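You operate a simulated robot arm through the tools that you are given. There is no shell and no other tool. Be economical: measure what you need, move in short steps, check, and stop when the job is done.

You are at the controls of a simulated two-armed robot. One attempt, no reset.

Task
Hold the parts bin one on the top of the white table steady with one hand, lift the blue filler out of it with the other and set it down on the top of the white table.

It is judged by the outcome, as a careful person would: the job done as asked, and still so three seconds after it is handed in. It fails if anything else is knocked over, pushed out of place, dropped, spilled or broken.

Robot
Two 7-joint arms with two-finger parallel grippers on one trunk, on a base that drives. Base frame: it is fixed to the floor where the robot stands at the start and does not move with it; the origin is under the middle of the robot, x ahead of it, y to its left, z up; the surface under the hand at the start is at about z = 78. Lengths are in cm, angles in rad, forces in N, time in s.
The left shoulder is at the start at [5, 18.7, 111], the right one opposite. With the tool pointing down near the work surface each hand reaches from about 10 to 66 cm from the robot's upright axis, wherever it stands, measured 20 degrees to its own side. Places, roughly: top of the white table [60, 0, 80]. Payload 3.43 kg a hand.
The TCP of each hand is the grasp point between the finger pads, 3 cm short of the fingertips. In the tool frame z runs along the fingers and y along their closing line. The gripper opens to 9.4 cm. The fingers are 2.8 cm wide and 1 cm thick; the gripper's body (5 by 9.6 cm) begins 5.5 cm behind the TCP.
Orientation is that of the tool frame in the base frame, as [roll, pitch, yaw] about the fixed x, y, z axes, in that order (R = Rz(yaw) Ry(pitch) Rx(roll)). With the fingers straight down and closing along the base's y, the tool's x points along the base's -x, its y along +y and its z along -z.

Tools
- The arms move only by the tool jog_arm. It takes "left_motion", "right_motion" or both (then of equal length, played together; a hand with none holds still); each is text: rows parted by semicolons, each of 7 numbers parted by spaces: the turn, a rotation vector about the base's x, y, z in units of 6 degrees (1.0 is 6 degrees), then the shift along the base's x, y, z in units of 40 mm (1.0 is 40 mm), then the gripper command, from -1 (fully open) to 1 (shut), values between in proportion. In form: wx wy wz x y z jaw; .... A call has 1 to 20 rows; each row shifts and turns the commanded pose from where the row before left it. A call with a number of a shift or a turn outside -1 to 1 is refused whole. Rows are played at 5 a second. More than 5 cm and 0.15 rad between two rows, or a gripper value outside its range, and nothing of the call is played. Where a pose cannot be reached the arm comes as near as it can. A force on the tool above 40 N (or 10 N above the force at the start of the call, whichever is more), or a blocked arm, ends the call early, and 0.2 s more pass. Each finger travels about 15.3 cm/s and halts on what it meets, pressing with about 41 N; the grip force reading is that of the motor and also rises with nothing between the fingers. The clock runs only during rows and for 0.2 s after the last one: add rows that do not move to give the fingers time. It gives the time, the measured TCP pose, the force on the tool (base axes), the opening and the grip force at its end, in the units of the frame above (readings bear some noise), with the torque about the TCP (base axes, N m) and any sound that the robot's microphone picked up.
- Cameras (640 x 400 px; columns grow to the right, rows downward): "scene" is now at [14.62, 0.4, 127.18]; the picture's right is [0.05, -1.00, 0.00], its down [-0.58, -0.03, -0.82] and it looks along [0.82, 0.04, -0.58] (base axes); focal length 270 px, centre (320, 200). "left" rides on the left gripper at [7.6, -1.4, -10.2] in its tool frame; the picture's right is [0.18, 0.98, 0.00], its down [-0.75, 0.14, -0.64] and it looks along [-0.63, 0.12, 0.77] (tool axes); focal length 243 px, centre (320, 200). "right" rides on the right gripper at [7.6, 1.4, -10.2] in its tool frame; the picture's right is [-0.18, 0.98, 0.00], its down [-0.75, -0.14, -0.64] and it looks along [-0.63, -0.12, 0.77] (tool axes); focal length 243 px, centre (320, 200). There is no depth. A picture from a camera that has moved, and an enlarged one, comes with that camera's place and axes in the base frame and with its lens.
- camera(camera): a new picture of that camera. It takes no simulated time.
- move_column(by): slides the trunk up (or, below 0, down) by that many cm; the arms and the scene camera ride with it, the base frame stays. It gives what a move gives, with no picture.
- roll_base(legs): drives the robot by 1 to 6 legs, each [ahead, left, turn to the left] in cm, cm and rad, along the robot's own axes; the way and the turn of a leg run together, so that a leg with both is an arc; at most 150 cm and 3.142 rad a leg. The arms and the cameras ride along, it lands a little off, and it stops where it bumps. It gives what a move gives.
- aim_head(pan, tilt): turns the head with the scene camera to pan (to the left, within 1.396 rad either way) and tilt (down, from -0.506 to 1.204), counted from straight ahead of the robot. It gives what a move gives.
- zoom(camera, box): a new picture of the part [left, top, right, bottom] of that camera's present view, enlarged. It takes no simulated time.
- sign_off(): hands the job in; it is judged then, once.

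Work in short steps. Places have to be worked out from the pictures, the camera data and where the tool is seen: move nearer, look again, correct. Check each grasp and each placing, and mend what went wrong. You have 120 turns and 92 pictures in all, those below and enlarged ones among them. Open the grippers and draw the arms clear of the work before you hand the job in, unless the task says otherwise; then end with one line.

The tools are called after "Request:" as name(argument=value, ...) on one line, values as JSON. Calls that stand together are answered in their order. jog_arm: Moves the arms, as the interface text tells. Its arguments: {"type":"object","properties":{"left_motion":{"type":"string"},"right_motion":{"type":"string"}},"required":[]} The other tools are called the same way: move_column (by) slides the trunk up or down; roll_base (legs) drives the base; aim_head (pan, tilt) turns the head that bears the scene camera; camera (camera) takes a picture; zoom (camera, box) takes an enlarged picture of a part of a camera's view; sign_off () hands the job in.

At the start:

```text
time_s: 0.0
left_tcp_pos: [35.15, 20.01, 110.85]
left_tcp_rot: [-3.14, -0.001, -3.139]
left_wrist_force: [0.1, -0.7, -0.8]
left_ft_torque: [0.01, 0.0, -0.01]
left_grip_width: 9.39
left_gripper_force: 0.1
right_tcp_pos: [48.09, -21.36, 103.03]
right_tcp_rot: [3.142, 0.0, -3.138]
right_wrist_force: [-0.5, 0.2, 0.0]
right_ft_torque: [0.0, -0.01, 0.0]
right_grip_width: 9.37
right_gripper_force: 0.1
trunk travel left (down, up): [-32.5, 10.7]
robot x, y, heading: [-0.16, -0.12, 0.001]
head pan, tilt: [0.049, 0.614]
```

scene: 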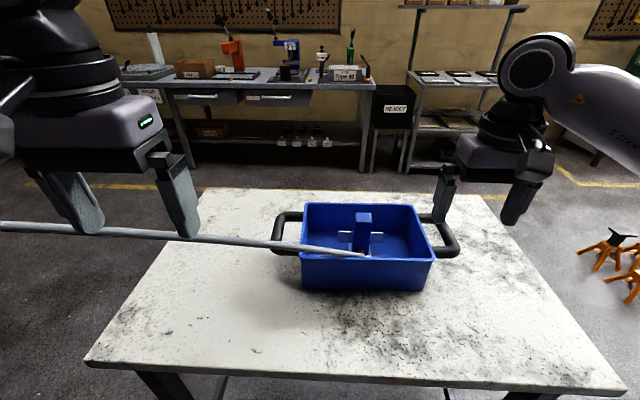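
right: 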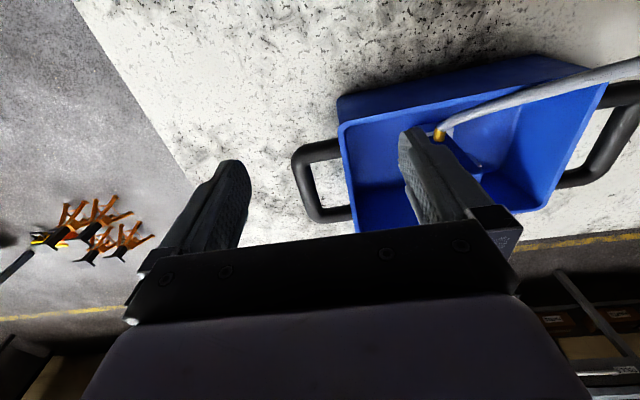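
left: 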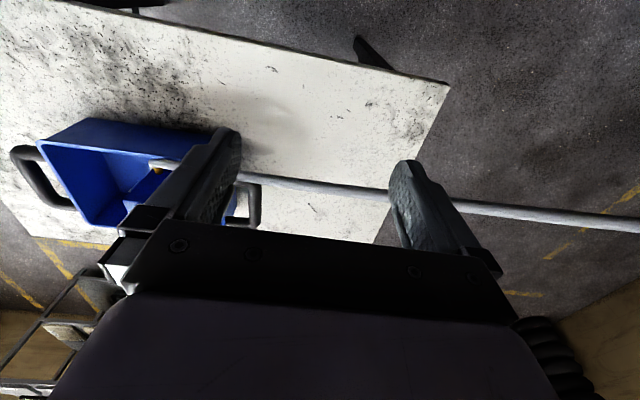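

The bin sits about centre on the table with a grey rod or hose reaching into it; I zoom in to identify the filler.

Request:
zoom(camera="scene", box=[250, 180, 480, 310])

Request:
zoom(camera="right", box=[280, 20, 640, 245])

Request:
aim_head(pan=0.6, tilt=0.6)

Request:
camera(camera="scene")

```text
2.78 times, centred on (365, 245) of scene
camera zoom: at [14.62, 0.4, 127.18], right [0.05, -1.0, 0.0], down [-0.58, -0.03, -0.82], along [0.82, 0.04, -0.58], focal length 753 px, centre (195, 75)
```

zoom: 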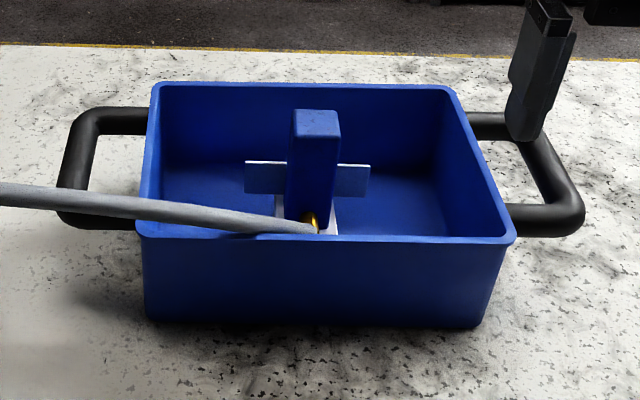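

```text
1.78 times, centred on (460, 132) of right
camera zoom: at [40.46, -19.93, 113.41], right [0.18, 0.98, 0.0], down [0.75, -0.14, 0.64], along [0.63, -0.12, -0.77], focal length 431 px, centre (71, 320)
```

zoom: 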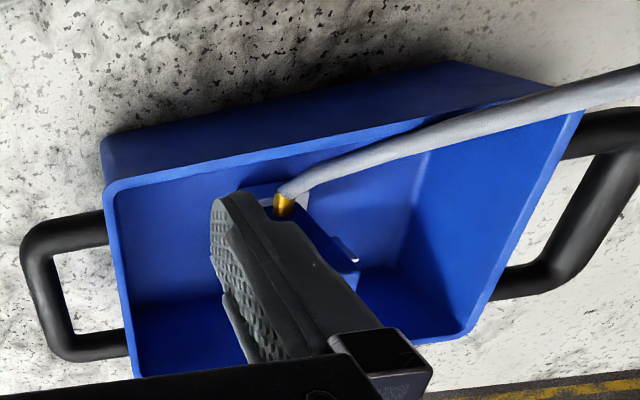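

```text
time_s: 1.0
left_tcp_pos: [34.99, 20.19, 110.92]
left_tcp_rot: [3.141, 0.0, -3.14]
left_wrist_force: [-0.4, 0.5, -0.3]
left_ft_torque: [0.03, 0.02, -0.01]
left_grip_width: 9.4
left_gripper_force: 0.0
right_tcp_pos: [48.09, -21.38, 102.98]
right_tcp_rot: [-3.141, 0.001, -3.141]
right_wrist_force: [-0.2, 0.3, -0.9]
right_ft_torque: [0.0, 0.01, 0.0]
right_grip_width: 9.42
right_gripper_force: 0.0
trunk travel left (down, up): [-32.5, 10.7]
robot x, y, heading: [0.26, -0.29, 0.0]
head pan, tilt: [0.6, 0.6]
```

```text
86 pictures are left
camera scene: at [13.13, 4.95, 127.3], right [0.56, -0.83, 0.0], down [-0.47, -0.32, -0.83], along [0.68, 0.47, -0.56], focal length 270 px, centre (320, 200)
```

scene: 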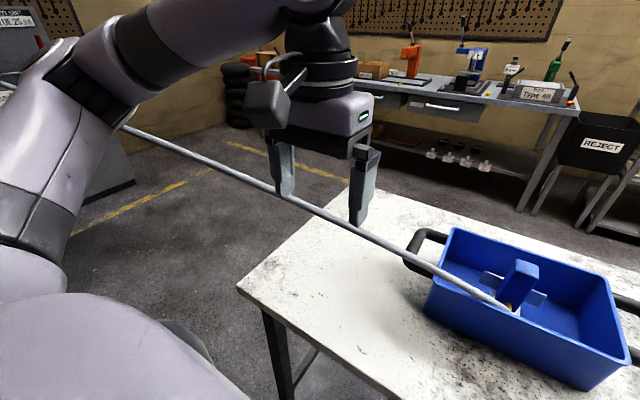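

A hose runs from the filler up to the left. I follow it to where it ends.

Request:
aim_head(pan=1.3, tilt=0.4)

Request:
camera(camera="scene")

Request:
aim_head(pan=0.0, tilt=0.75)

Request:
camera(camera="scene")

Request:
zoom(camera="left", box=[0, 90, 320, 290])

```text
time_s: 2.0
left_tcp_pos: [35.05, 20.11, 110.79]
left_tcp_rot: [3.14, -0.001, -3.14]
left_wrist_force: [-0.2, 1.0, 0.7]
left_ft_torque: [-0.01, 0.02, 0.0]
left_grip_width: 9.39
left_gripper_force: 0.2
right_tcp_pos: [48.0, -21.35, 103.18]
right_tcp_rot: [-3.141, 0.001, 3.141]
right_wrist_force: [-0.5, -0.5, -0.5]
right_ft_torque: [-0.01, 0.02, 0.01]
right_grip_width: 9.4
right_gripper_force: 0.2
trunk travel left (down, up): [-32.5, 10.7]
robot x, y, heading: [0.24, 0.54, -0.002]
head pan, tilt: [1.3, 0.4]
```

```text
85 pictures are left
camera scene: at [8.31, 8.88, 129.12], right [0.96, -0.27, 0.0], down [-0.1, -0.38, -0.92], along [0.25, 0.89, -0.39], focal length 270 px, centre (320, 200)
```

scene: 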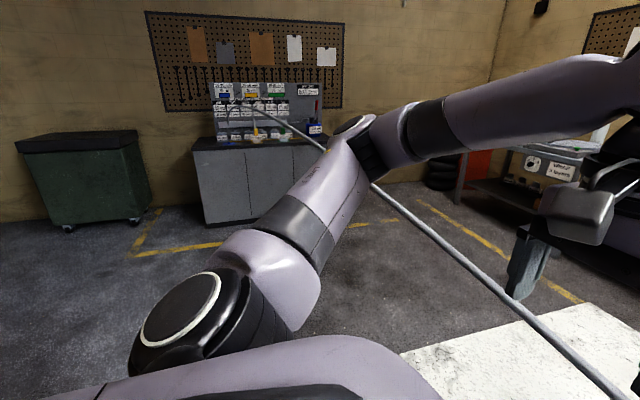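

```text
time_s: 3.5
left_tcp_pos: [35.03, 20.14, 110.78]
left_tcp_rot: [3.141, 0.0, -3.14]
left_wrist_force: [-0.4, -0.2, 0.2]
left_ft_torque: [0.03, 0.01, 0.01]
left_grip_width: 9.39
left_gripper_force: 0.1
right_tcp_pos: [48.07, -21.25, 103.11]
right_tcp_rot: [-3.14, 0.0, -3.14]
right_wrist_force: [0.8, -0.4, -1.0]
right_ft_torque: [0.01, 0.04, -0.04]
right_grip_width: 9.4
right_gripper_force: 0.1
trunk travel left (down, up): [-32.5, 10.7]
robot x, y, heading: [-0.03, 0.11, -0.0]
head pan, tilt: [0.0, 0.75]
```

```text
84 pictures are left
camera scene: at [14.12, -0.03, 126.02], right [0.0, -1.0, 0.0], down [-0.68, 0.0, -0.73], along [0.73, 0.0, -0.68], focal length 270 px, centre (320, 200)
```

scene: 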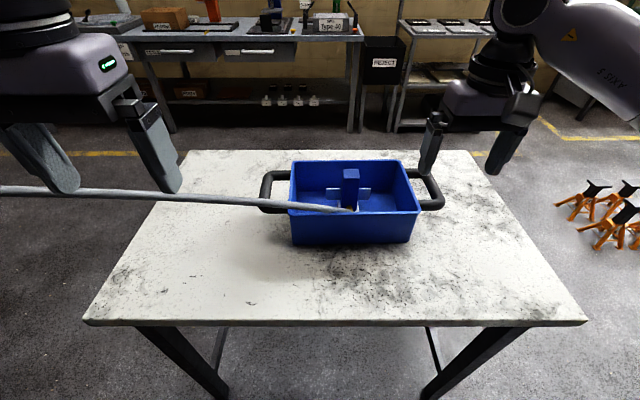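

```text
2.00 times, centred on (160, 190) of left
camera zoom: at [27.48, 18.72, 121.02], right [-0.19, 0.98, 0.0], down [0.75, 0.14, 0.64], along [0.63, 0.12, -0.77], focal length 485 px, centre (640, 220)
```

zoom: 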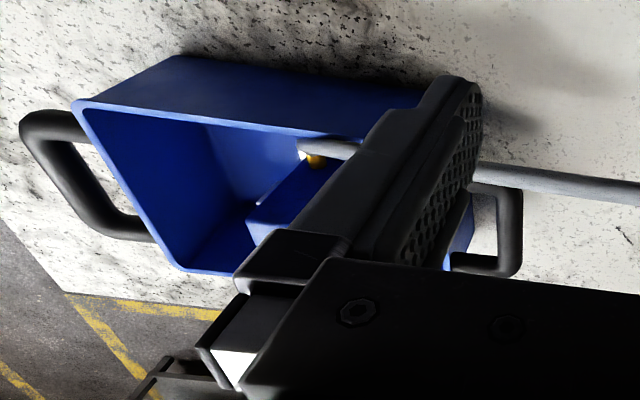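

Triangulating: the bin rim spans roughly x 50–66, y 6…−19 at z≈89.5. The right handle's outer bar is near y≈−24.5, and the hose rises to the left under the left arm. The right hand will take the right handle and the left hand the filler; I move both closer for a better look.

Request:
jog_arm(left_motion="0 0 0 0.18 -0.86 0 -1;0 0 0 0.18 -0.86 0 -1;0 0 0 0.18 -0.86 0 -1;0 0 0 0.18 -0.86 0 -1;0 0 0 0.18 -0.86 0 -1;0 0 0 0.18 -0.86 0 -1;0 0 0 0.18 -0.86 0 -1", right_motion="0 0 0 0.371 -0.114 -0.1 -0.17;0 0 0 0.371 -0.114 -0.1 -0.17;0 0 0 0.371 -0.114 -0.1 -0.17;0 0 0 0.371 -0.114 -0.1 -0.17;0 0 0 0.371 -0.114 -0.1 -0.17;0 0 0 0.371 -0.114 -0.1 -0.17;0 0 0 0.371 -0.114 -0.1 -0.17")

Request:
camera(camera="left")

Request:
camera(camera="right")

Request:
camera(camera="scene")

```text
time_s: 5.1
left_tcp_pos: [40.11, -4.0, 110.93]
left_tcp_rot: [3.14, 0.002, -3.139]
left_wrist_force: [0.6, 0.2, 0.5]
left_ft_torque: [-0.01, 0.01, 0.0]
left_grip_width: 9.39
left_gripper_force: 0.0
right_tcp_pos: [58.46, -24.62, 100.25]
right_tcp_rot: [-3.141, 0.0, -3.142]
right_wrist_force: [-0.4, 0.2, -1.2]
right_ft_torque: [-0.02, -0.01, 0.01]
right_grip_width: 5.5
right_gripper_force: 0.1
trunk travel left (down, up): [-32.5, 10.7]
robot x, y, heading: [0.18, 0.22, -0.001]
head pan, tilt: [0.0, 0.75]
```

```text
82 pictures are left
camera left: at [32.56, -5.4, 121.04], right [-0.19, 0.98, 0.0], down [0.75, 0.14, 0.64], along [0.63, 0.12, -0.77], focal length 243 px, centre (320, 200)
```

left: 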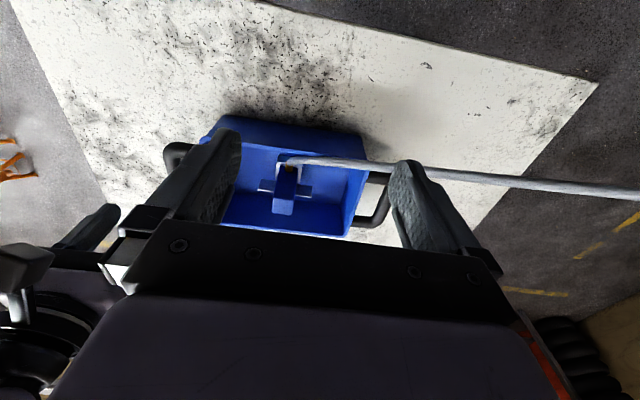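

```text
81 pictures are left
camera right: at [50.82, -23.23, 110.57], right [0.18, 0.98, 0.0], down [0.75, -0.14, 0.64], along [0.63, -0.12, -0.77], focal length 243 px, centre (320, 200)
```

right: 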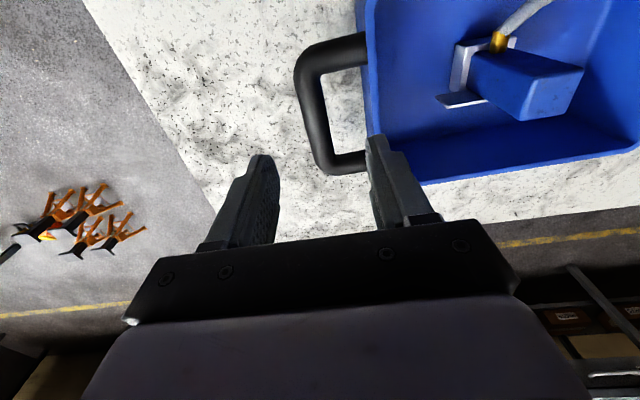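

```text
80 pictures are left
camera scene: at [14.13, -0.09, 126.01], right [0.0, -1.0, 0.0], down [-0.68, 0.0, -0.73], along [0.73, 0.0, -0.68], focal length 270 px, centre (320, 200)
```

scene: 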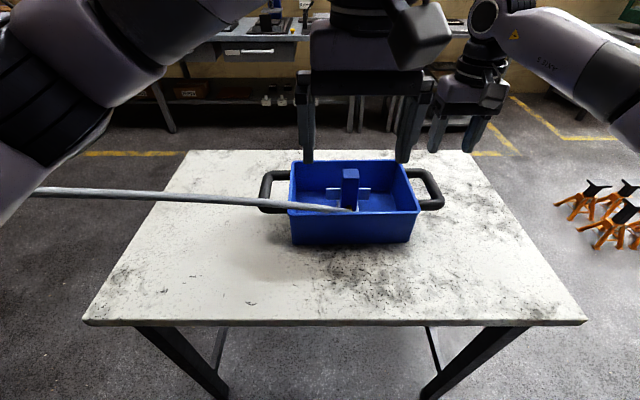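

The handle bar reads about (58.5, −25, 87). I zoom in on the filler from both sides to triangulate it.

Request:
zoom(camera="right", box=[400, 0, 640, 150])

Request:
zoom(camera="left", box=[200, 110, 400, 240])

Request:
zoom(camera="scene", box=[250, 145, 450, 260])

```text
2.67 times, centred on (520, 75) of right
camera zoom: at [50.82, -23.23, 110.57], right [0.18, 0.98, 0.0], down [0.75, -0.14, 0.64], along [0.63, -0.12, -0.77], focal length 647 px, centre (-213, 533)
```

zoom: 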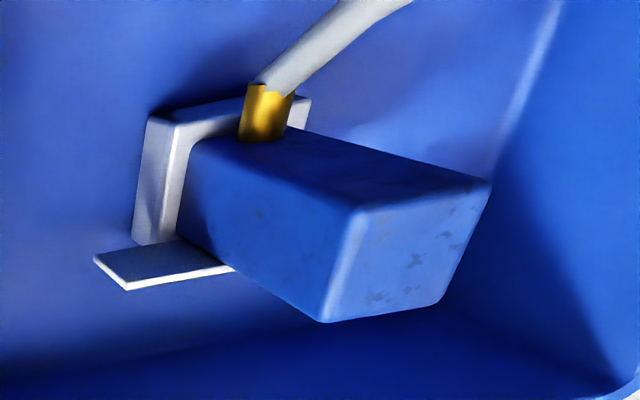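

```text
3.08 times, centred on (300, 175) of left
camera zoom: at [32.56, -5.4, 121.04], right [-0.19, 0.98, 0.0], down [0.75, 0.14, 0.64], along [0.63, 0.12, -0.77], focal length 746 px, centre (382, 277)
```

zoom: 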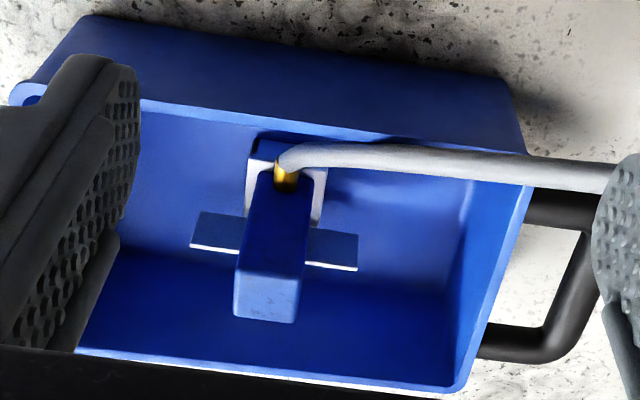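

```text
3.20 times, centred on (350, 202) of scene
camera zoom: at [14.13, -0.09, 126.01], right [0.0, -1.0, 0.0], down [-0.68, 0.0, -0.73], along [0.73, 0.0, -0.68], focal length 866 px, centre (224, 192)
```

zoom: 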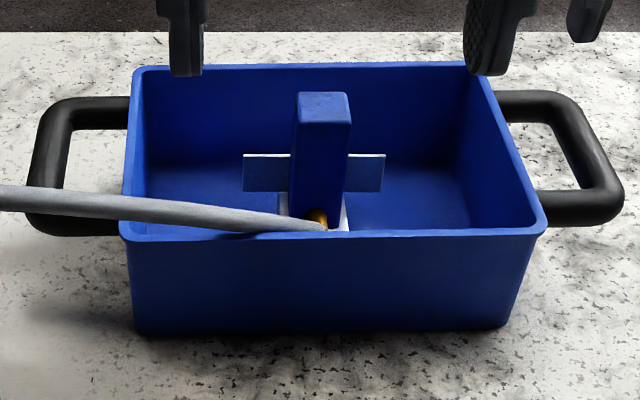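

Triangulation puts the filler post's top at (60, −6.7, 90.8), about 3.4 cm square and axis aligned. The wings sit at z≈85 and the hose fitting is low on the near face. I raise the trunk so the left forearm stays well above the hose, then recheck.

Request:
move_column(by=9)

Request:
camera(camera="scene")

```text
time_s: 6.4
left_tcp_pos: [40.07, -3.91, 119.92]
left_tcp_rot: [3.141, 0.0, -3.14]
left_wrist_force: [-0.5, 0.8, -0.9]
left_ft_torque: [-0.02, 0.0, -0.01]
left_grip_width: 9.39
left_gripper_force: 0.1
right_tcp_pos: [58.41, -24.57, 109.31]
right_tcp_rot: [3.141, 0.0, -3.141]
right_wrist_force: [-0.5, 0.1, 0.4]
right_ft_torque: [0.01, -0.01, 0.0]
right_grip_width: 5.5
right_gripper_force: 0.0
trunk travel left (down, up): [-41.5, 1.7]
robot x, y, heading: [-0.36, 0.21, 0.005]
head pan, tilt: [0.0, 0.75]
```

```text
76 pictures are left
camera scene: at [14.14, -0.04, 135.01], right [0.0, -1.0, 0.0], down [-0.68, 0.0, -0.73], along [0.73, 0.0, -0.68], focal length 270 px, centre (320, 200)
```

scene: 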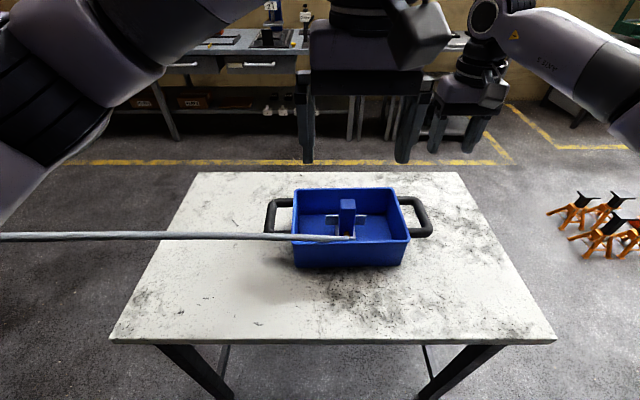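

Now I lower the right hand to just above the handle and check alignment.

Request:
jog_arm(right_motion="0 0 0 0 -0.03 -0.95 -0.17;0 0 0 0 -0.03 -0.95 -0.17;0 0 0 0 -0.03 -0.95 -0.17;0 0 0 0 -0.03 -0.95 -0.17;0 0 0 0 0 0 -0.17")

Request:
camera(camera="right")

Request:
zoom(camera="scene", box=[360, 130, 520, 260])

```text
time_s: 7.6
left_tcp_pos: [40.08, -3.97, 119.98]
left_tcp_rot: [-3.141, 0.001, -3.14]
left_wrist_force: [1.0, 0.4, 0.2]
left_ft_torque: [-0.02, 0.04, 0.02]
left_grip_width: 9.38
left_gripper_force: 0.0
right_tcp_pos: [58.41, -24.99, 94.04]
right_tcp_rot: [3.141, 0.0, 3.141]
right_wrist_force: [0.5, -0.1, -0.7]
right_ft_torque: [-0.01, 0.02, 0.01]
right_grip_width: 5.5
right_gripper_force: 0.1
trunk travel left (down, up): [-41.5, 1.7]
robot x, y, heading: [0.01, -0.19, -0.006]
head pan, tilt: [0.0, 0.75]
```

```text
75 pictures are left
camera right: at [50.81, -23.63, 104.37], right [0.18, 0.98, 0.0], down [0.75, -0.14, 0.64], along [0.63, -0.12, -0.77], focal length 243 px, centre (320, 200)
```

right: 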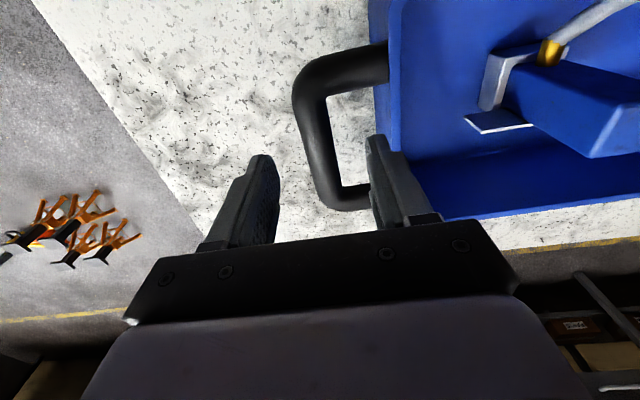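

```text
3.08 times, centred on (440, 195) of scene
camera zoom: at [14.1, -0.04, 135.02], right [0.0, -1.0, 0.0], down [-0.68, 0.0, -0.73], along [0.73, 0.0, -0.68], focal length 832 px, centre (-49, 215)
```

zoom: 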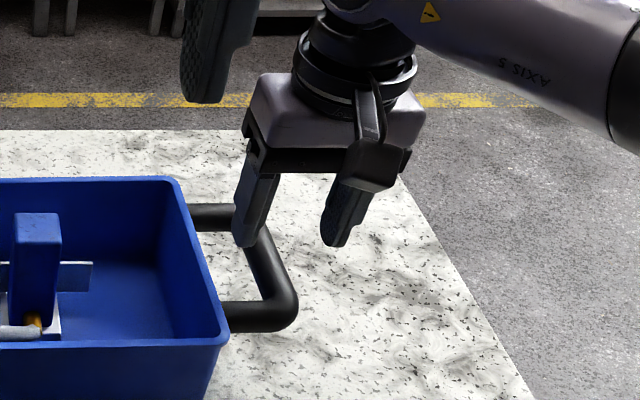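

The bar is centred between the fingers (y≈−25.2, z≈87). I lower around it and close.

Request:
jog_arm(right_motion="0 0 0 0 -0.02 -0.6 -0.17;0 0 0 0 -0.02 -0.6 -0.17;0 0 0 0 0 -0.6 -0.17;0 0 0 0 0 0 0.2;0 0 0 0 0 0 0.5;0 0 0 0 0 0 0.7;0 0 0 0 0 0 0.7")

Request:
camera(camera="right")

Request:
zoom(camera="scene", box=[260, 150, 500, 290])

```text
time_s: 9.2
left_tcp_pos: [40.12, -4.01, 119.97]
left_tcp_rot: [3.141, -0.001, -3.138]
left_wrist_force: [0.0, 0.0, 1.0]
left_ft_torque: [-0.02, 0.0, 0.02]
left_grip_width: 9.42
left_gripper_force: 0.0
right_tcp_pos: [58.34, -25.19, 86.81]
right_tcp_rot: [3.141, -0.003, -3.139]
right_wrist_force: [-4.3, -3.5, -0.8]
right_ft_torque: [-0.01, -0.28, 0.77]
right_grip_width: 2.91
right_gripper_force: 41.1
trunk travel left (down, up): [-41.5, 1.7]
robot x, y, heading: [0.02, -0.14, -0.002]
head pan, tilt: [0.0, 0.75]
```

```text
73 pictures are left
camera right: at [50.8, -23.83, 97.13], right [0.18, 0.98, 0.0], down [0.75, -0.14, 0.64], along [0.63, -0.12, -0.77], focal length 243 px, centre (320, 200)
```

right: 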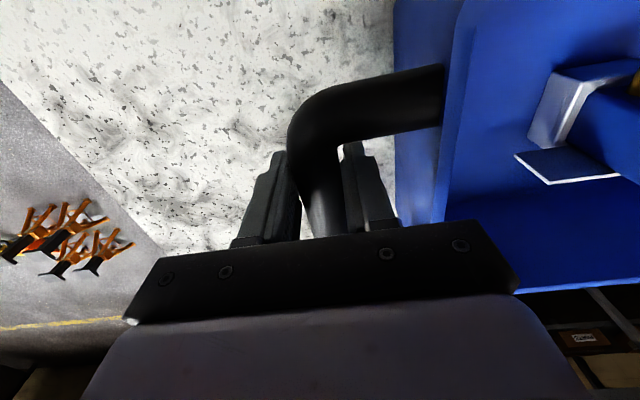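

```text
2.67 times, centred on (380, 220) of scene
camera zoom: at [14.09, -0.09, 135.02], right [0.0, -1.0, 0.0], down [-0.68, 0.0, -0.73], along [0.73, 0.0, -0.68], focal length 721 px, centre (160, 147)
```

zoom: 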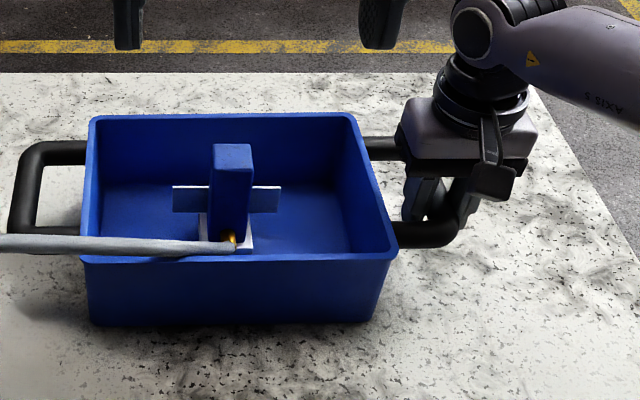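

The right hand has gripped the handle (2.9 cm) and the bin hasn't shifted. I bring the left hand over the filler post.

Request:
jog_arm(left_motion="0 0 0 0.83 -0.1125 -0.5 -1;0 0 0 0.83 -0.1125 -0.5 -1;0 0 0 0.83 -0.1125 -0.5 -1;0 0 0 0.83 -0.1125 -0.5 -1;0 0 0 0.83 -0.1125 -0.5 -1;0 0 0 0.83 -0.1125 -0.5 -1;0 0 0 0 0 0 -1")

Request:
camera(camera="left")

Request:
camera(camera="scene")

Request:
camera(camera="right")

```text
time_s: 10.8
left_tcp_pos: [55.95, -2.33, 109.77]
left_tcp_rot: [-3.136, 0.002, -3.106]
left_wrist_force: [0.4, -0.1, 0.4]
left_ft_torque: [0.02, 0.03, 0.01]
left_grip_width: 9.4
left_gripper_force: 0.1
left hand out of reach, approached as far as the arm can: row 5, 6
right_tcp_pos: [58.41, -25.17, 86.8]
right_tcp_rot: [3.141, 0.002, -3.141]
right_wrist_force: [-0.6, -0.2, -0.1]
right_ft_torque: [0.0, 0.07, 0.74]
right_grip_width: 2.89
right_gripper_force: 40.9
trunk travel left (down, up): [-41.5, 1.7]
robot x, y, heading: [-0.31, 0.06, 0.003]
head pan, tilt: [0.0, 0.75]
```

```text
71 pictures are left
camera left: at [48.47, -3.99, 119.96], right [-0.22, 0.98, -0.01], down [0.75, 0.17, 0.64], along [0.63, 0.14, -0.77], focal length 243 px, centre (320, 200)
```

left: 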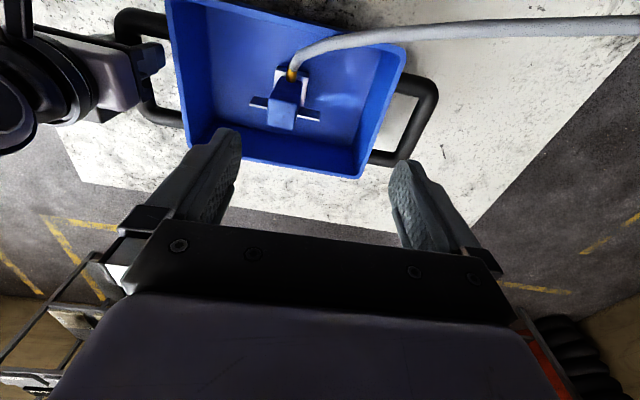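

```text
70 pictures are left
camera scene: at [14.16, -0.05, 135.01], right [0.0, -1.0, 0.0], down [-0.68, 0.0, -0.73], along [0.73, 0.0, -0.68], focal length 270 px, centre (320, 200)
```

scene: 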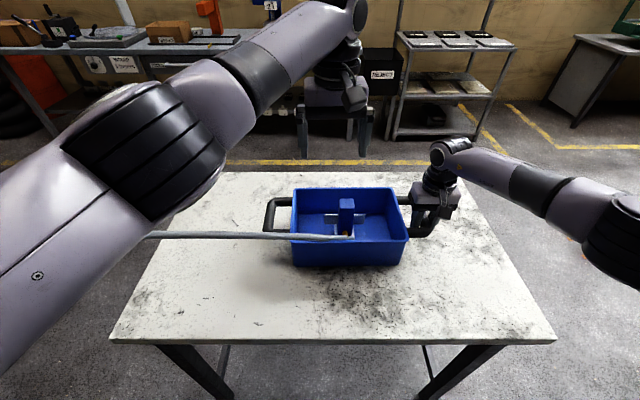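

```text
69 pictures are left
camera right: at [50.87, -23.76, 97.15], right [0.18, 0.98, 0.0], down [0.75, -0.14, 0.64], along [0.63, -0.12, -0.77], focal length 243 px, centre (320, 200)
```

right: 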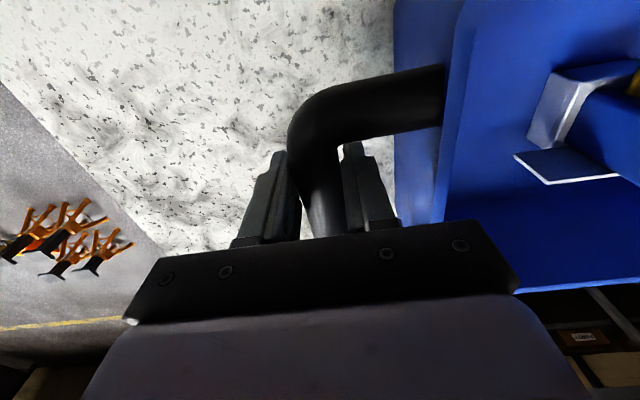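

The left arm runs out of reach at this stance. I let go of the handle, lift clear, and shift the base right and slightly ahead.

Request:
jog_arm(right_motion="0 0 0 0 0 0 -0.17;0 0 0 0 0 0 -0.17;0 0 0 0 0 0 -0.17;0 0 0 0 0 0.8 -0.17;0 0 0 0 0 0.8 -0.17;0 0 0 0 0 0.8 -0.17;0 0 0 0 0 0.8 -0.17;0 0 0 0 0 0.8 -0.17", left_motion="0 0 0 0 0 0 -1;0 0 0 0 0 0 -1;0 0 0 0 0 0 -1;0 0 0 -0.8 0 0.3 -1;0 0 0 -0.8 0 0.3 -1;0 0 0 -0.8 0 0.2 -1;0 0 0 -0.8 0 0 -1;0 0 0 -0.8 0 0 -1")

Request:
roll_base(legs=[[4, -11, 0]])

Request:
camera(camera="scene")

```text
time_s: 12.6
left_tcp_pos: [38.84, -4.03, 112.73]
left_tcp_rot: [3.142, 0.0, -3.137]
left_wrist_force: [0.0, 0.3, -0.1]
left_ft_torque: [0.01, -0.01, 0.01]
left_grip_width: 9.41
left_gripper_force: 0.2
right_tcp_pos: [58.45, -25.08, 102.83]
right_tcp_rot: [3.141, 0.0, -3.141]
right_wrist_force: [0.0, 0.5, -0.3]
right_ft_torque: [0.03, 0.0, 0.01]
right_grip_width: 5.49
right_gripper_force: 0.0
trunk travel left (down, up): [-41.5, 1.7]
robot x, y, heading: [-0.1, 0.05, 0.0]
head pan, tilt: [0.0, 0.75]
```

```text
time_s: 14.2
left_tcp_pos: [42.92, -14.99, 112.82]
left_tcp_rot: [3.141, 0.0, -3.141]
left_wrist_force: [1.0, 0.2, 1.2]
left_ft_torque: [0.02, 0.0, 0.0]
left_grip_width: 9.4
left_gripper_force: 0.0
right_tcp_pos: [62.42, -36.04, 102.85]
right_tcp_rot: [3.142, 0.0, -3.141]
right_wrist_force: [-0.4, 0.0, -0.2]
right_ft_torque: [0.0, 0.01, 0.02]
right_grip_width: 5.53
right_gripper_force: 0.0
trunk travel left (down, up): [-41.5, 1.7]
robot x, y, heading: [3.96, -11.05, 0.0]
head pan, tilt: [0.0, 0.75]
```

```text
68 pictures are left
camera scene: at [18.09, -11.0, 135.01], right [0.0, -1.0, 0.0], down [-0.68, 0.0, -0.73], along [0.73, 0.0, -0.68], focal length 270 px, centre (320, 200)
```

scene: 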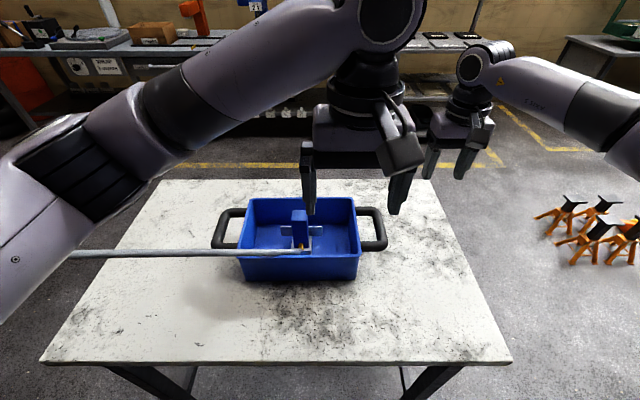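

The base is now at (4, −11). I bring the right hand back onto the handle and the left hand toward the filler.

Request:
jog_arm(right_motion="0 0 0 -0.335 0.908 0 -0.17;0 0 0 -0.335 0.908 0 -0.17;0 0 0 -0.335 0.908 0 -0.17;0 0 0 0 0 -0.8 -0.17;0 0 0 0 0 -0.8 -0.17;0 0 0 0 0 -0.6 -0.17", left_motion="0 0 0 0.58 0.69 -0.2 -1;0 0 0 0.58 0.69 -0.2 -1;0 0 0 0.58 0.69 -0.2 -1;0 0 0 0 0 0 -1;0 0 0 0 0 0 -1;0 0 0 0 0 0 -1")

Request:
camera(camera="right")

```text
time_s: 15.6
left_tcp_pos: [49.89, -6.8, 110.44]
left_tcp_rot: [-3.141, 0.002, -3.141]
left_wrist_force: [0.8, -0.1, 1.2]
left_ft_torque: [0.02, -0.01, 0.01]
left_grip_width: 9.4
left_gripper_force: 0.1
right_tcp_pos: [58.4, -25.18, 94.05]
right_tcp_rot: [3.141, 0.0, -3.14]
right_wrist_force: [0.1, 1.1, 0.1]
right_ft_torque: [0.07, 0.07, -0.02]
right_grip_width: 5.49
right_gripper_force: 0.0
trunk travel left (down, up): [-41.5, 1.7]
robot x, y, heading: [4.15, -10.85, 0.007]
head pan, tilt: [0.0, 0.75]
```

```text
67 pictures are left
camera right: at [50.72, -23.81, 104.43], right [0.18, 0.98, 0.0], down [0.75, -0.14, 0.64], along [0.63, -0.12, -0.77], focal length 243 px, centre (320, 200)
```

right: 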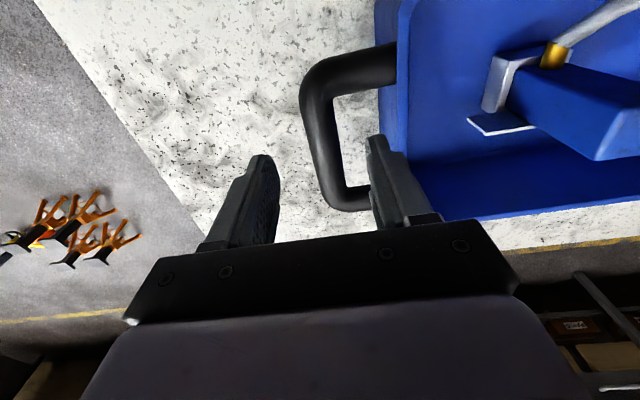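

The bar sits about 0.3 cm further left than before, so I correct, lower and grip.

Request:
jog_arm(right_motion="0 0 0 0 0.07 -0.6 -0.17;0 0 0 0 0 -0.6 -0.17;0 0 0 0 0 -0.6 -0.17;0 0 0 0 0 0 0.2;0 0 0 0 0 0 0.5;0 0 0 0 0 0 0.7;0 0 0 0 0 0 0.7")

Request:
jog_arm(left_motion="0 0 0 0.63 0.0 -0.4 -1;0 0 0 0.63 0.0 -0.4 -1;0 0 0 0.63 0.0 -0.4 -1;0 0 0 0.63 0.0 -0.4 -1;0 0 0 0 0 0 -1")

Request:
camera(camera="left")

Request:
camera(camera="scene")

Request:
camera(camera="right")

```text
time_s: 17.2
left_tcp_pos: [49.9, -6.86, 110.39]
left_tcp_rot: [-3.141, 0.002, -3.139]
left_wrist_force: [-0.3, 0.5, 0.2]
left_ft_torque: [0.01, 0.03, 0.01]
left_grip_width: 9.38
left_gripper_force: 0.0
right_tcp_pos: [58.45, -25.04, 86.96]
right_tcp_rot: [3.142, -0.001, -3.141]
right_wrist_force: [-0.8, -5.6, -0.4]
right_ft_torque: [-0.08, -0.27, 0.42]
right_grip_width: 2.86
right_gripper_force: 41.1
trunk travel left (down, up): [-41.5, 1.7]
robot x, y, heading: [3.42, -11.04, 0.001]
head pan, tilt: [0.0, 0.75]
```

```text
time_s: 18.4
left_tcp_pos: [60.03, -6.75, 104.06]
left_tcp_rot: [3.14, 0.001, -3.139]
left_wrist_force: [0.0, 0.5, -0.2]
left_ft_torque: [-0.01, -0.03, 0.03]
left_grip_width: 9.39
left_gripper_force: 0.1
right_tcp_pos: [58.35, -24.85, 86.94]
right_tcp_rot: [3.142, -0.002, 3.141]
right_wrist_force: [-2.5, -4.6, -0.3]
right_ft_torque: [-0.04, 0.25, 0.6]
right_grip_width: 2.86
right_gripper_force: 41.0
trunk travel left (down, up): [-41.5, 1.7]
robot x, y, heading: [4.03, -10.74, -0.001]
head pan, tilt: [0.0, 0.75]
```

```text
66 pictures are left
camera left: at [52.41, -8.11, 114.16], right [-0.19, 0.98, 0.0], down [0.75, 0.14, 0.64], along [0.63, 0.12, -0.77], focal length 243 px, centre (320, 200)
```

left: 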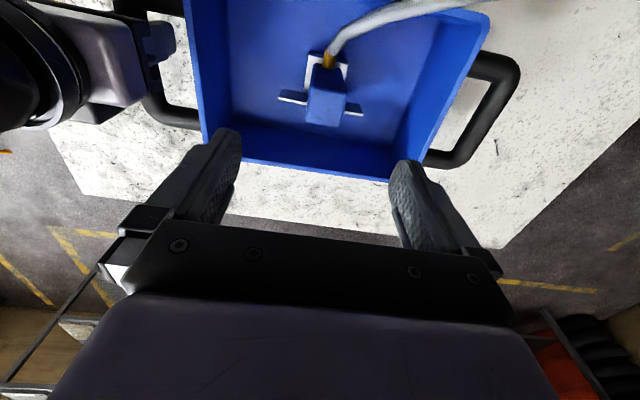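

```text
65 pictures are left
camera scene: at [18.05, -11.0, 135.02], right [0.0, -1.0, 0.0], down [-0.68, 0.0, -0.73], along [0.73, 0.0, -0.68], focal length 270 px, centre (320, 200)
```

scene: 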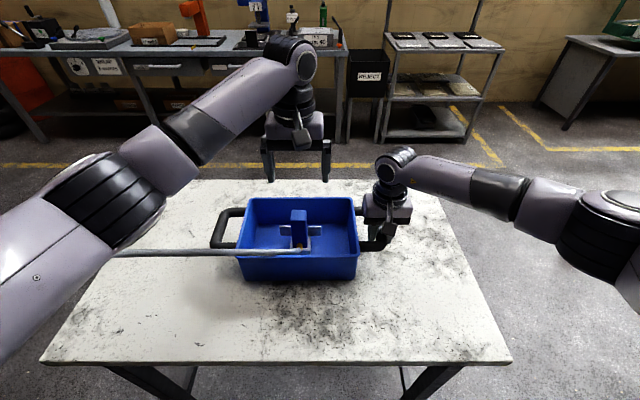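

```text
64 pictures are left
camera right: at [50.73, -23.49, 97.28], right [0.18, 0.98, 0.0], down [0.75, -0.14, 0.64], along [0.63, -0.12, -0.77], focal length 243 px, centre (320, 200)
```

right: 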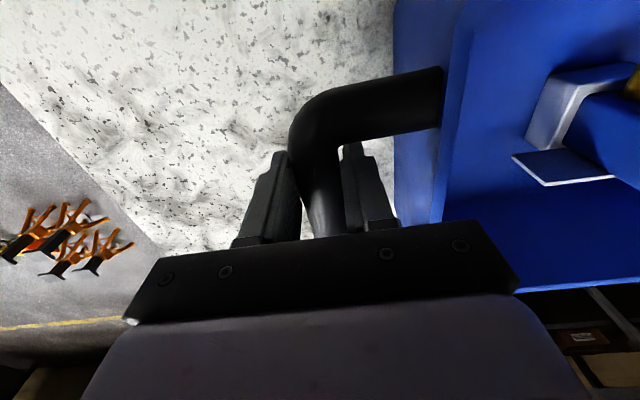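

Both hands are in place. I zoom on the filler from the left camera to refine the alignment and the wing height.

Request:
zoom(camera="left", box=[240, 20, 410, 140])

Request:
zoom(camera="scene", box=[220, 180, 380, 290])

```text
3.33 times, centred on (325, 80) of left
camera zoom: at [52.41, -8.11, 114.16], right [-0.19, 0.98, 0.0], down [0.75, 0.14, 0.64], along [0.63, 0.12, -0.77], focal length 809 px, centre (303, 600)
```

zoom: 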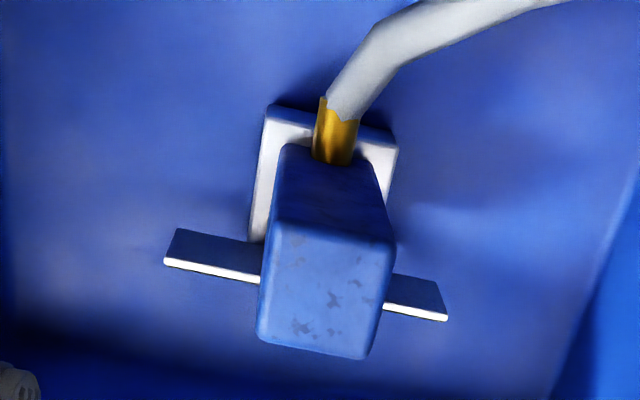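

```text
3.64 times, centred on (300, 235) of scene
camera zoom: at [18.05, -11.0, 135.02], right [0.0, -1.0, 0.0], down [-0.68, 0.0, -0.73], along [0.73, 0.0, -0.68], focal length 984 px, centre (393, 73)
```

zoom: 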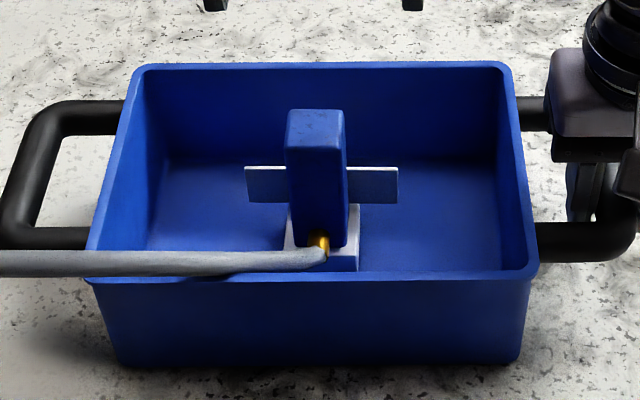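

The post is centred at about (60.2, −6.0) with its top near z 91 and wings at z≈85.2. I descend most of the way and check the straddle.

Request:
jog_arm(left_motion="0 0 0 0.04 0.18 -0.8 -1;0 0 0 0 0 -0.8 -0.5;0 0 0 0 0 -0.8 -0.5;0 0 0 0 0 -0.8 -0.5;0 0 0 0 0 0 -0.5")

Request:
camera(camera="left")

Request:
zoom(camera="scene", box=[200, 140, 400, 280])

Request:
camera(camera="right")

```text
time_s: 19.6
left_tcp_pos: [60.17, -6.14, 91.22]
left_tcp_rot: [3.14, 0.0, -3.141]
left_wrist_force: [0.4, 0.3, 0.2]
left_ft_torque: [0.01, -0.01, -0.03]
left_grip_width: 7.05
left_gripper_force: 0.1
right_tcp_pos: [58.39, -24.73, 87.02]
right_tcp_rot: [3.141, -0.001, 3.14]
right_wrist_force: [-4.3, -4.0, -0.2]
right_ft_torque: [-0.03, 0.21, 0.53]
right_grip_width: 2.81
right_gripper_force: 41.1
trunk travel left (down, up): [-41.5, 1.7]
robot x, y, heading: [4.0, -10.73, 0.001]
head pan, tilt: [0.0, 0.75]
```

```text
61 pictures are left
camera left: at [52.6, -7.39, 101.35], right [-0.19, 0.98, 0.0], down [0.75, 0.14, 0.64], along [0.63, 0.12, -0.77], focal length 243 px, centre (320, 200)
```

left: 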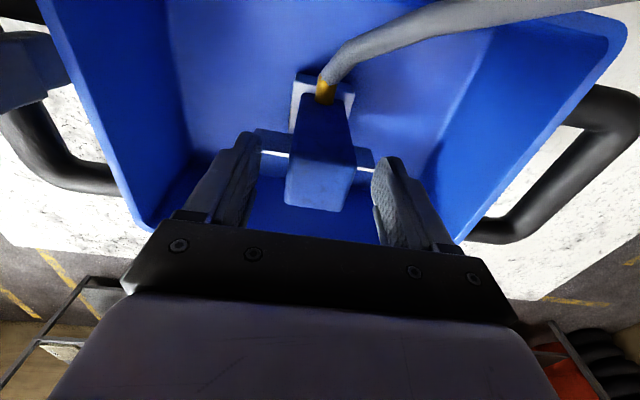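

```text
2.86 times, centred on (300, 210) of scene
camera zoom: at [18.05, -10.99, 135.02], right [0.0, -1.0, 0.0], down [-0.68, 0.0, -0.73], along [0.73, 0.0, -0.68], focal length 773 px, centre (377, 171)
```

zoom: 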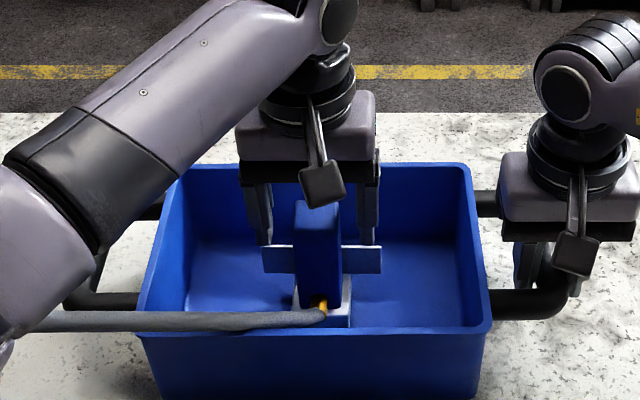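

```text
59 pictures are left
camera right: at [50.73, -23.48, 97.29], right [0.18, 0.98, 0.0], down [0.75, -0.14, 0.64], along [0.63, -0.12, -0.77], focal length 243 px, centre (320, 200)
```

right: 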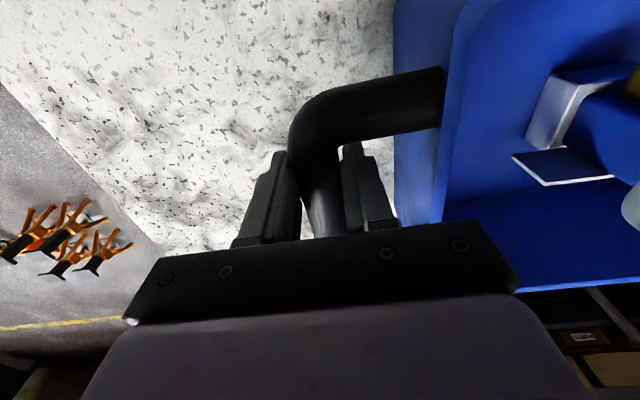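

The fingers straddle the post cleanly. I lower 2 cm more, staying above the wings, and close.

Request:
jog_arm(left_motion="0 0 0 0 0.02 -0.25 -0.5;0 0 0 0 0.02 -0.25 -0.5;0 0 0 0 0 0 -0.2;0 0 0 0 0 0 0.1;0 0 0 0 0 0 0.4;0 0 0 0 0 0 0.7;0 0 0 0 0 0 0.7")

Request:
camera(camera="left")

Request:
aim_head(pan=0.8, tilt=0.6)

Request:
camera(camera="scene")

```text
time_s: 21.2
left_tcp_pos: [60.12, -5.88, 89.12]
left_tcp_rot: [3.141, 0.001, -3.139]
left_wrist_force: [0.8, -1.8, 1.0]
left_ft_torque: [-0.11, -0.25, -0.12]
left_grip_width: 4.03
left_gripper_force: 41.1
right_tcp_pos: [58.33, -24.94, 86.94]
right_tcp_rot: [-3.141, -0.001, 3.141]
right_wrist_force: [-3.2, -1.8, 0.9]
right_ft_torque: [0.01, 0.12, 0.55]
right_grip_width: 2.82
right_gripper_force: 40.5
trunk travel left (down, up): [-41.5, 1.7]
robot x, y, heading: [4.05, -11.16, 0.002]
head pan, tilt: [0.0, 0.75]
```

```text
58 pictures are left
camera left: at [52.55, -7.25, 99.36], right [-0.19, 0.98, 0.0], down [0.75, 0.14, 0.64], along [0.63, 0.12, -0.77], focal length 243 px, centre (320, 200)
```

left: 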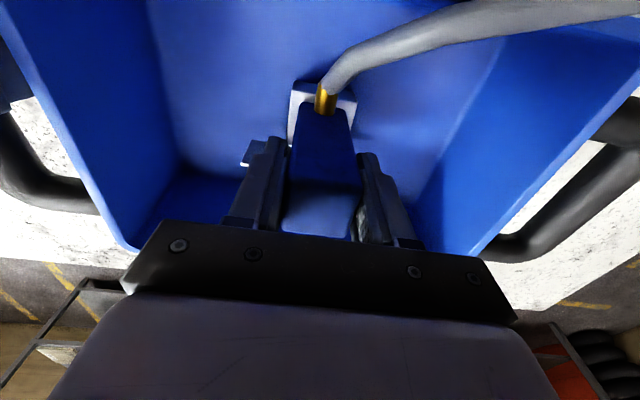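

```text
time_s: 22.3
left_tcp_pos: [60.19, -5.82, 89.19]
left_tcp_rot: [-3.14, 0.0, -3.14]
left_wrist_force: [0.7, -2.6, 1.1]
left_ft_torque: [-0.11, -0.24, -0.07]
left_grip_width: 4.04
left_gripper_force: 41.5
right_tcp_pos: [58.5, -24.81, 86.95]
right_tcp_rot: [3.141, -0.001, 3.141]
right_wrist_force: [-2.6, -0.4, -0.1]
right_ft_torque: [-0.02, 0.08, 0.56]
right_grip_width: 2.84
right_gripper_force: 41.2
trunk travel left (down, up): [-41.5, 1.7]
robot x, y, heading: [3.85, -11.0, -0.002]
head pan, tilt: [0.799, 0.6]
```

```text
57 pictures are left
camera scene: at [15.93, -4.66, 136.31], right [0.72, -0.7, 0.0], down [-0.39, -0.4, -0.83], along [0.58, 0.59, -0.56], focal length 270 px, centre (320, 200)
```

scene: 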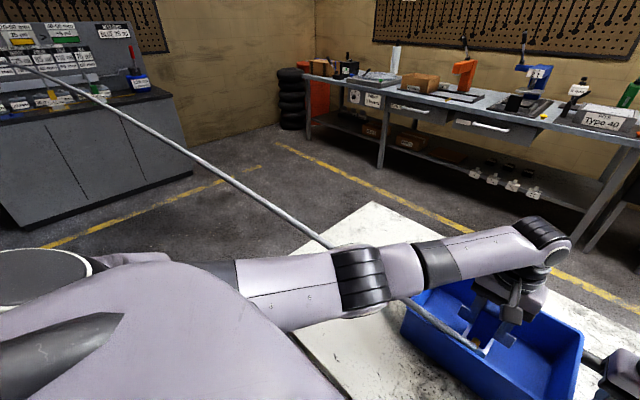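

The filler is gripped firmly (4.0 cm, 41 N) and the hose runs well clear of the elbow. I lift a little and check.

Request:
aim_head(pan=0.0, tilt=0.75)

Request:
jog_arm(left_motion="0 0 0 0 0 0.15 0.7;0 0 0 0 0 0.15 0.7;0 0 0 0 0 0.2 0.7;0 0 0 0 0 0.2 0.7;0 0 0 0 0 0 0.7")

Request:
zoom(camera="scene", box=[200, 140, 400, 280])

Request:
camera(camera="left")

```text
time_s: 23.4
left_tcp_pos: [60.15, -5.9, 89.1]
left_tcp_rot: [-3.14, 0.001, -3.141]
left_wrist_force: [0.2, -2.7, 0.6]
left_ft_torque: [-0.11, -0.19, -0.05]
left_grip_width: 4.04
left_gripper_force: 40.8
right_tcp_pos: [58.49, -24.93, 86.9]
right_tcp_rot: [3.141, 0.001, 3.141]
right_wrist_force: [-2.2, -0.3, 1.3]
right_ft_torque: [0.02, 0.04, 0.52]
right_grip_width: 2.83
right_gripper_force: 41.4
trunk travel left (down, up): [-41.5, 1.7]
robot x, y, heading: [4.12, -10.92, -0.004]
head pan, tilt: [0.0, 0.75]
```

```text
time_s: 24.6
left_tcp_pos: [60.18, -5.79, 91.99]
left_tcp_rot: [-3.141, -0.002, -3.141]
left_wrist_force: [0.0, 0.8, -8.1]
left_ft_torque: [-0.01, 0.03, 0.0]
left_grip_width: 4.04
left_gripper_force: 40.9
right_tcp_pos: [58.44, -24.81, 86.92]
right_tcp_rot: [3.141, 0.0, 3.141]
right_wrist_force: [-1.5, -0.4, 6.4]
right_ft_torque: [-0.02, 0.23, 0.52]
right_grip_width: 2.82
right_gripper_force: 41.5
trunk travel left (down, up): [-41.5, 1.7]
robot x, y, heading: [3.83, -10.73, 0.001]
head pan, tilt: [0.0, 0.75]
```

```text
2.86 times, centred on (300, 210) of scene
camera zoom: at [18.1, -10.94, 135.01], right [0.0, -1.0, 0.0], down [-0.68, 0.0, -0.73], along [0.73, 0.0, -0.68], focal length 773 px, centre (377, 171)
```

zoom: 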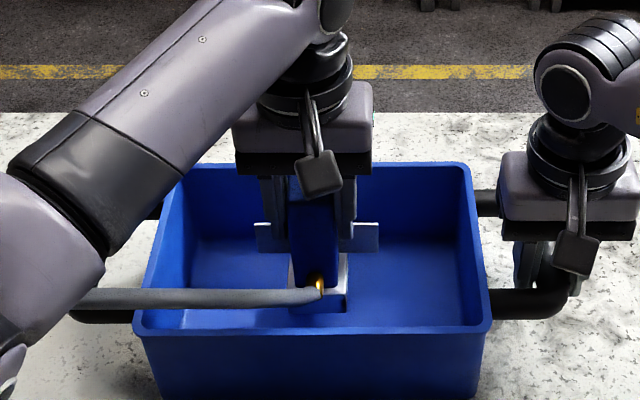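

```text
55 pictures are left
camera left: at [52.59, -7.19, 102.15], right [-0.19, 0.98, 0.0], down [0.75, 0.14, 0.64], along [0.63, 0.12, -0.77], focal length 243 px, centre (320, 200)
```

left: 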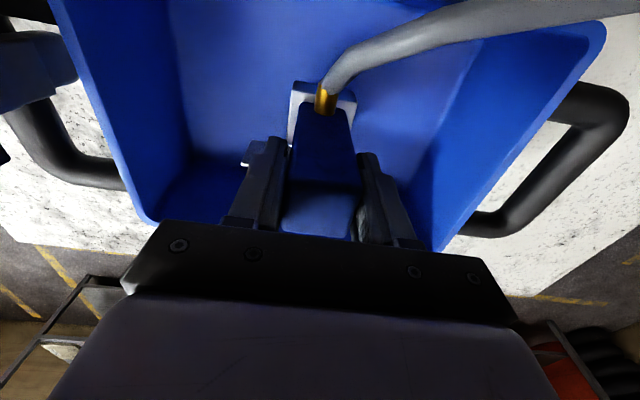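

The filler came free, the bin stayed put, and the load is about 8 N. I lift on to clear the rim.

Request:
jog_arm(left_motion="0 0 0 0 0 0.35 0.7;0 0 0 0 0 0.35 0.7;0 0 0 0 0 0.35 0.7;0 0 0 0 0 0.35 0.7;0 0 0 0 0 0.35 0.7;0 0 0 0 0 0.35 0.7;0 0 0 0 0 0.35 0.7;0 0 0 0 0 0.35 0.7;0 0 0 0 0 0.35 0.7;0 0 0 0 0 0.3 0.7;0 0 0 0 0 0 0.7")

Request:
camera(camera="scene")

Request:
camera(camera="right")

Request:
camera(camera="left")

```text
time_s: 27.0
left_tcp_pos: [60.0, -5.89, 105.87]
left_tcp_rot: [-3.141, 0.0, -3.14]
left_wrist_force: [-0.3, -0.1, -8.2]
left_ft_torque: [0.0, -0.02, -0.01]
left_grip_width: 4.06
left_gripper_force: 41.0
right_tcp_pos: [58.38, -24.87, 86.93]
right_tcp_rot: [-3.141, 0.001, 3.142]
right_wrist_force: [1.8, -1.5, 9.7]
right_ft_torque: [0.01, -0.07, 0.43]
right_grip_width: 2.82
right_gripper_force: 40.7
trunk travel left (down, up): [-41.5, 1.7]
robot x, y, heading: [3.76, -11.17, 0.001]
head pan, tilt: [0.0, 0.75]
```

```text
54 pictures are left
camera scene: at [18.09, -10.93, 135.02], right [0.0, -1.0, 0.0], down [-0.68, 0.0, -0.73], along [0.73, 0.0, -0.68], focal length 270 px, centre (320, 200)
```

scene: 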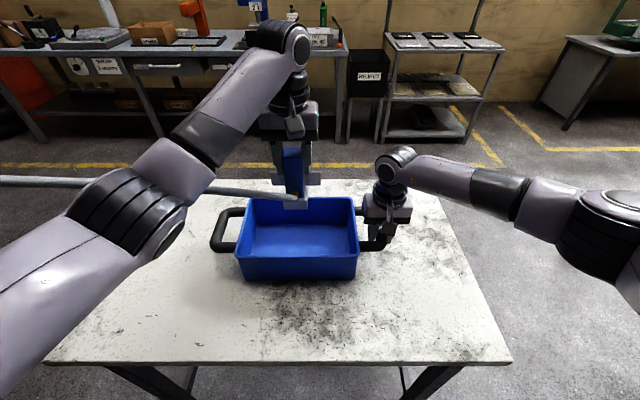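

```text
53 pictures are left
camera right: at [50.78, -23.44, 97.31], right [0.18, 0.98, 0.0], down [0.75, -0.14, 0.64], along [0.63, -0.12, -0.77], focal length 243 px, centre (320, 200)
```

right: 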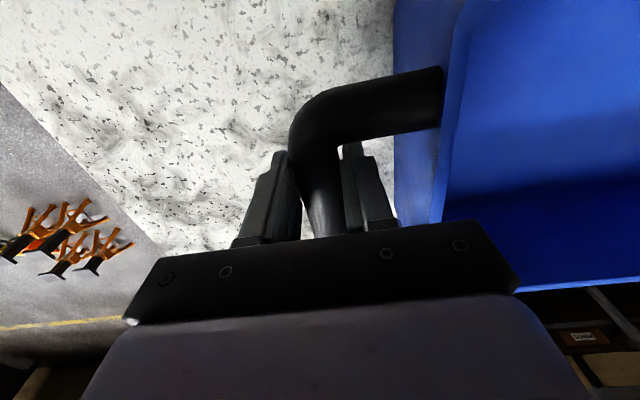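

```text
52 pictures are left
camera left: at [52.52, -7.23, 115.98], right [-0.19, 0.98, 0.0], down [0.75, 0.14, 0.64], along [0.63, 0.12, -0.77], focal length 243 px, centre (320, 200)
```

left: 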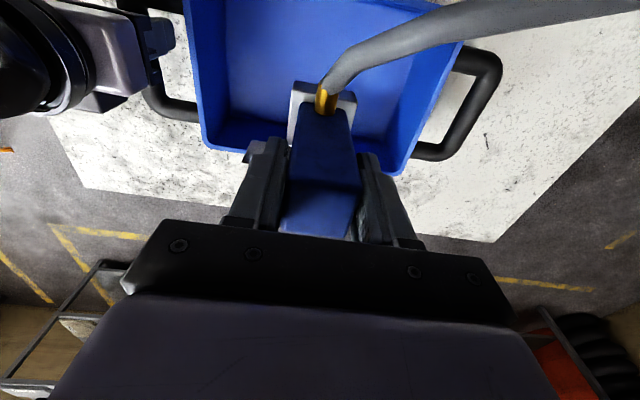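

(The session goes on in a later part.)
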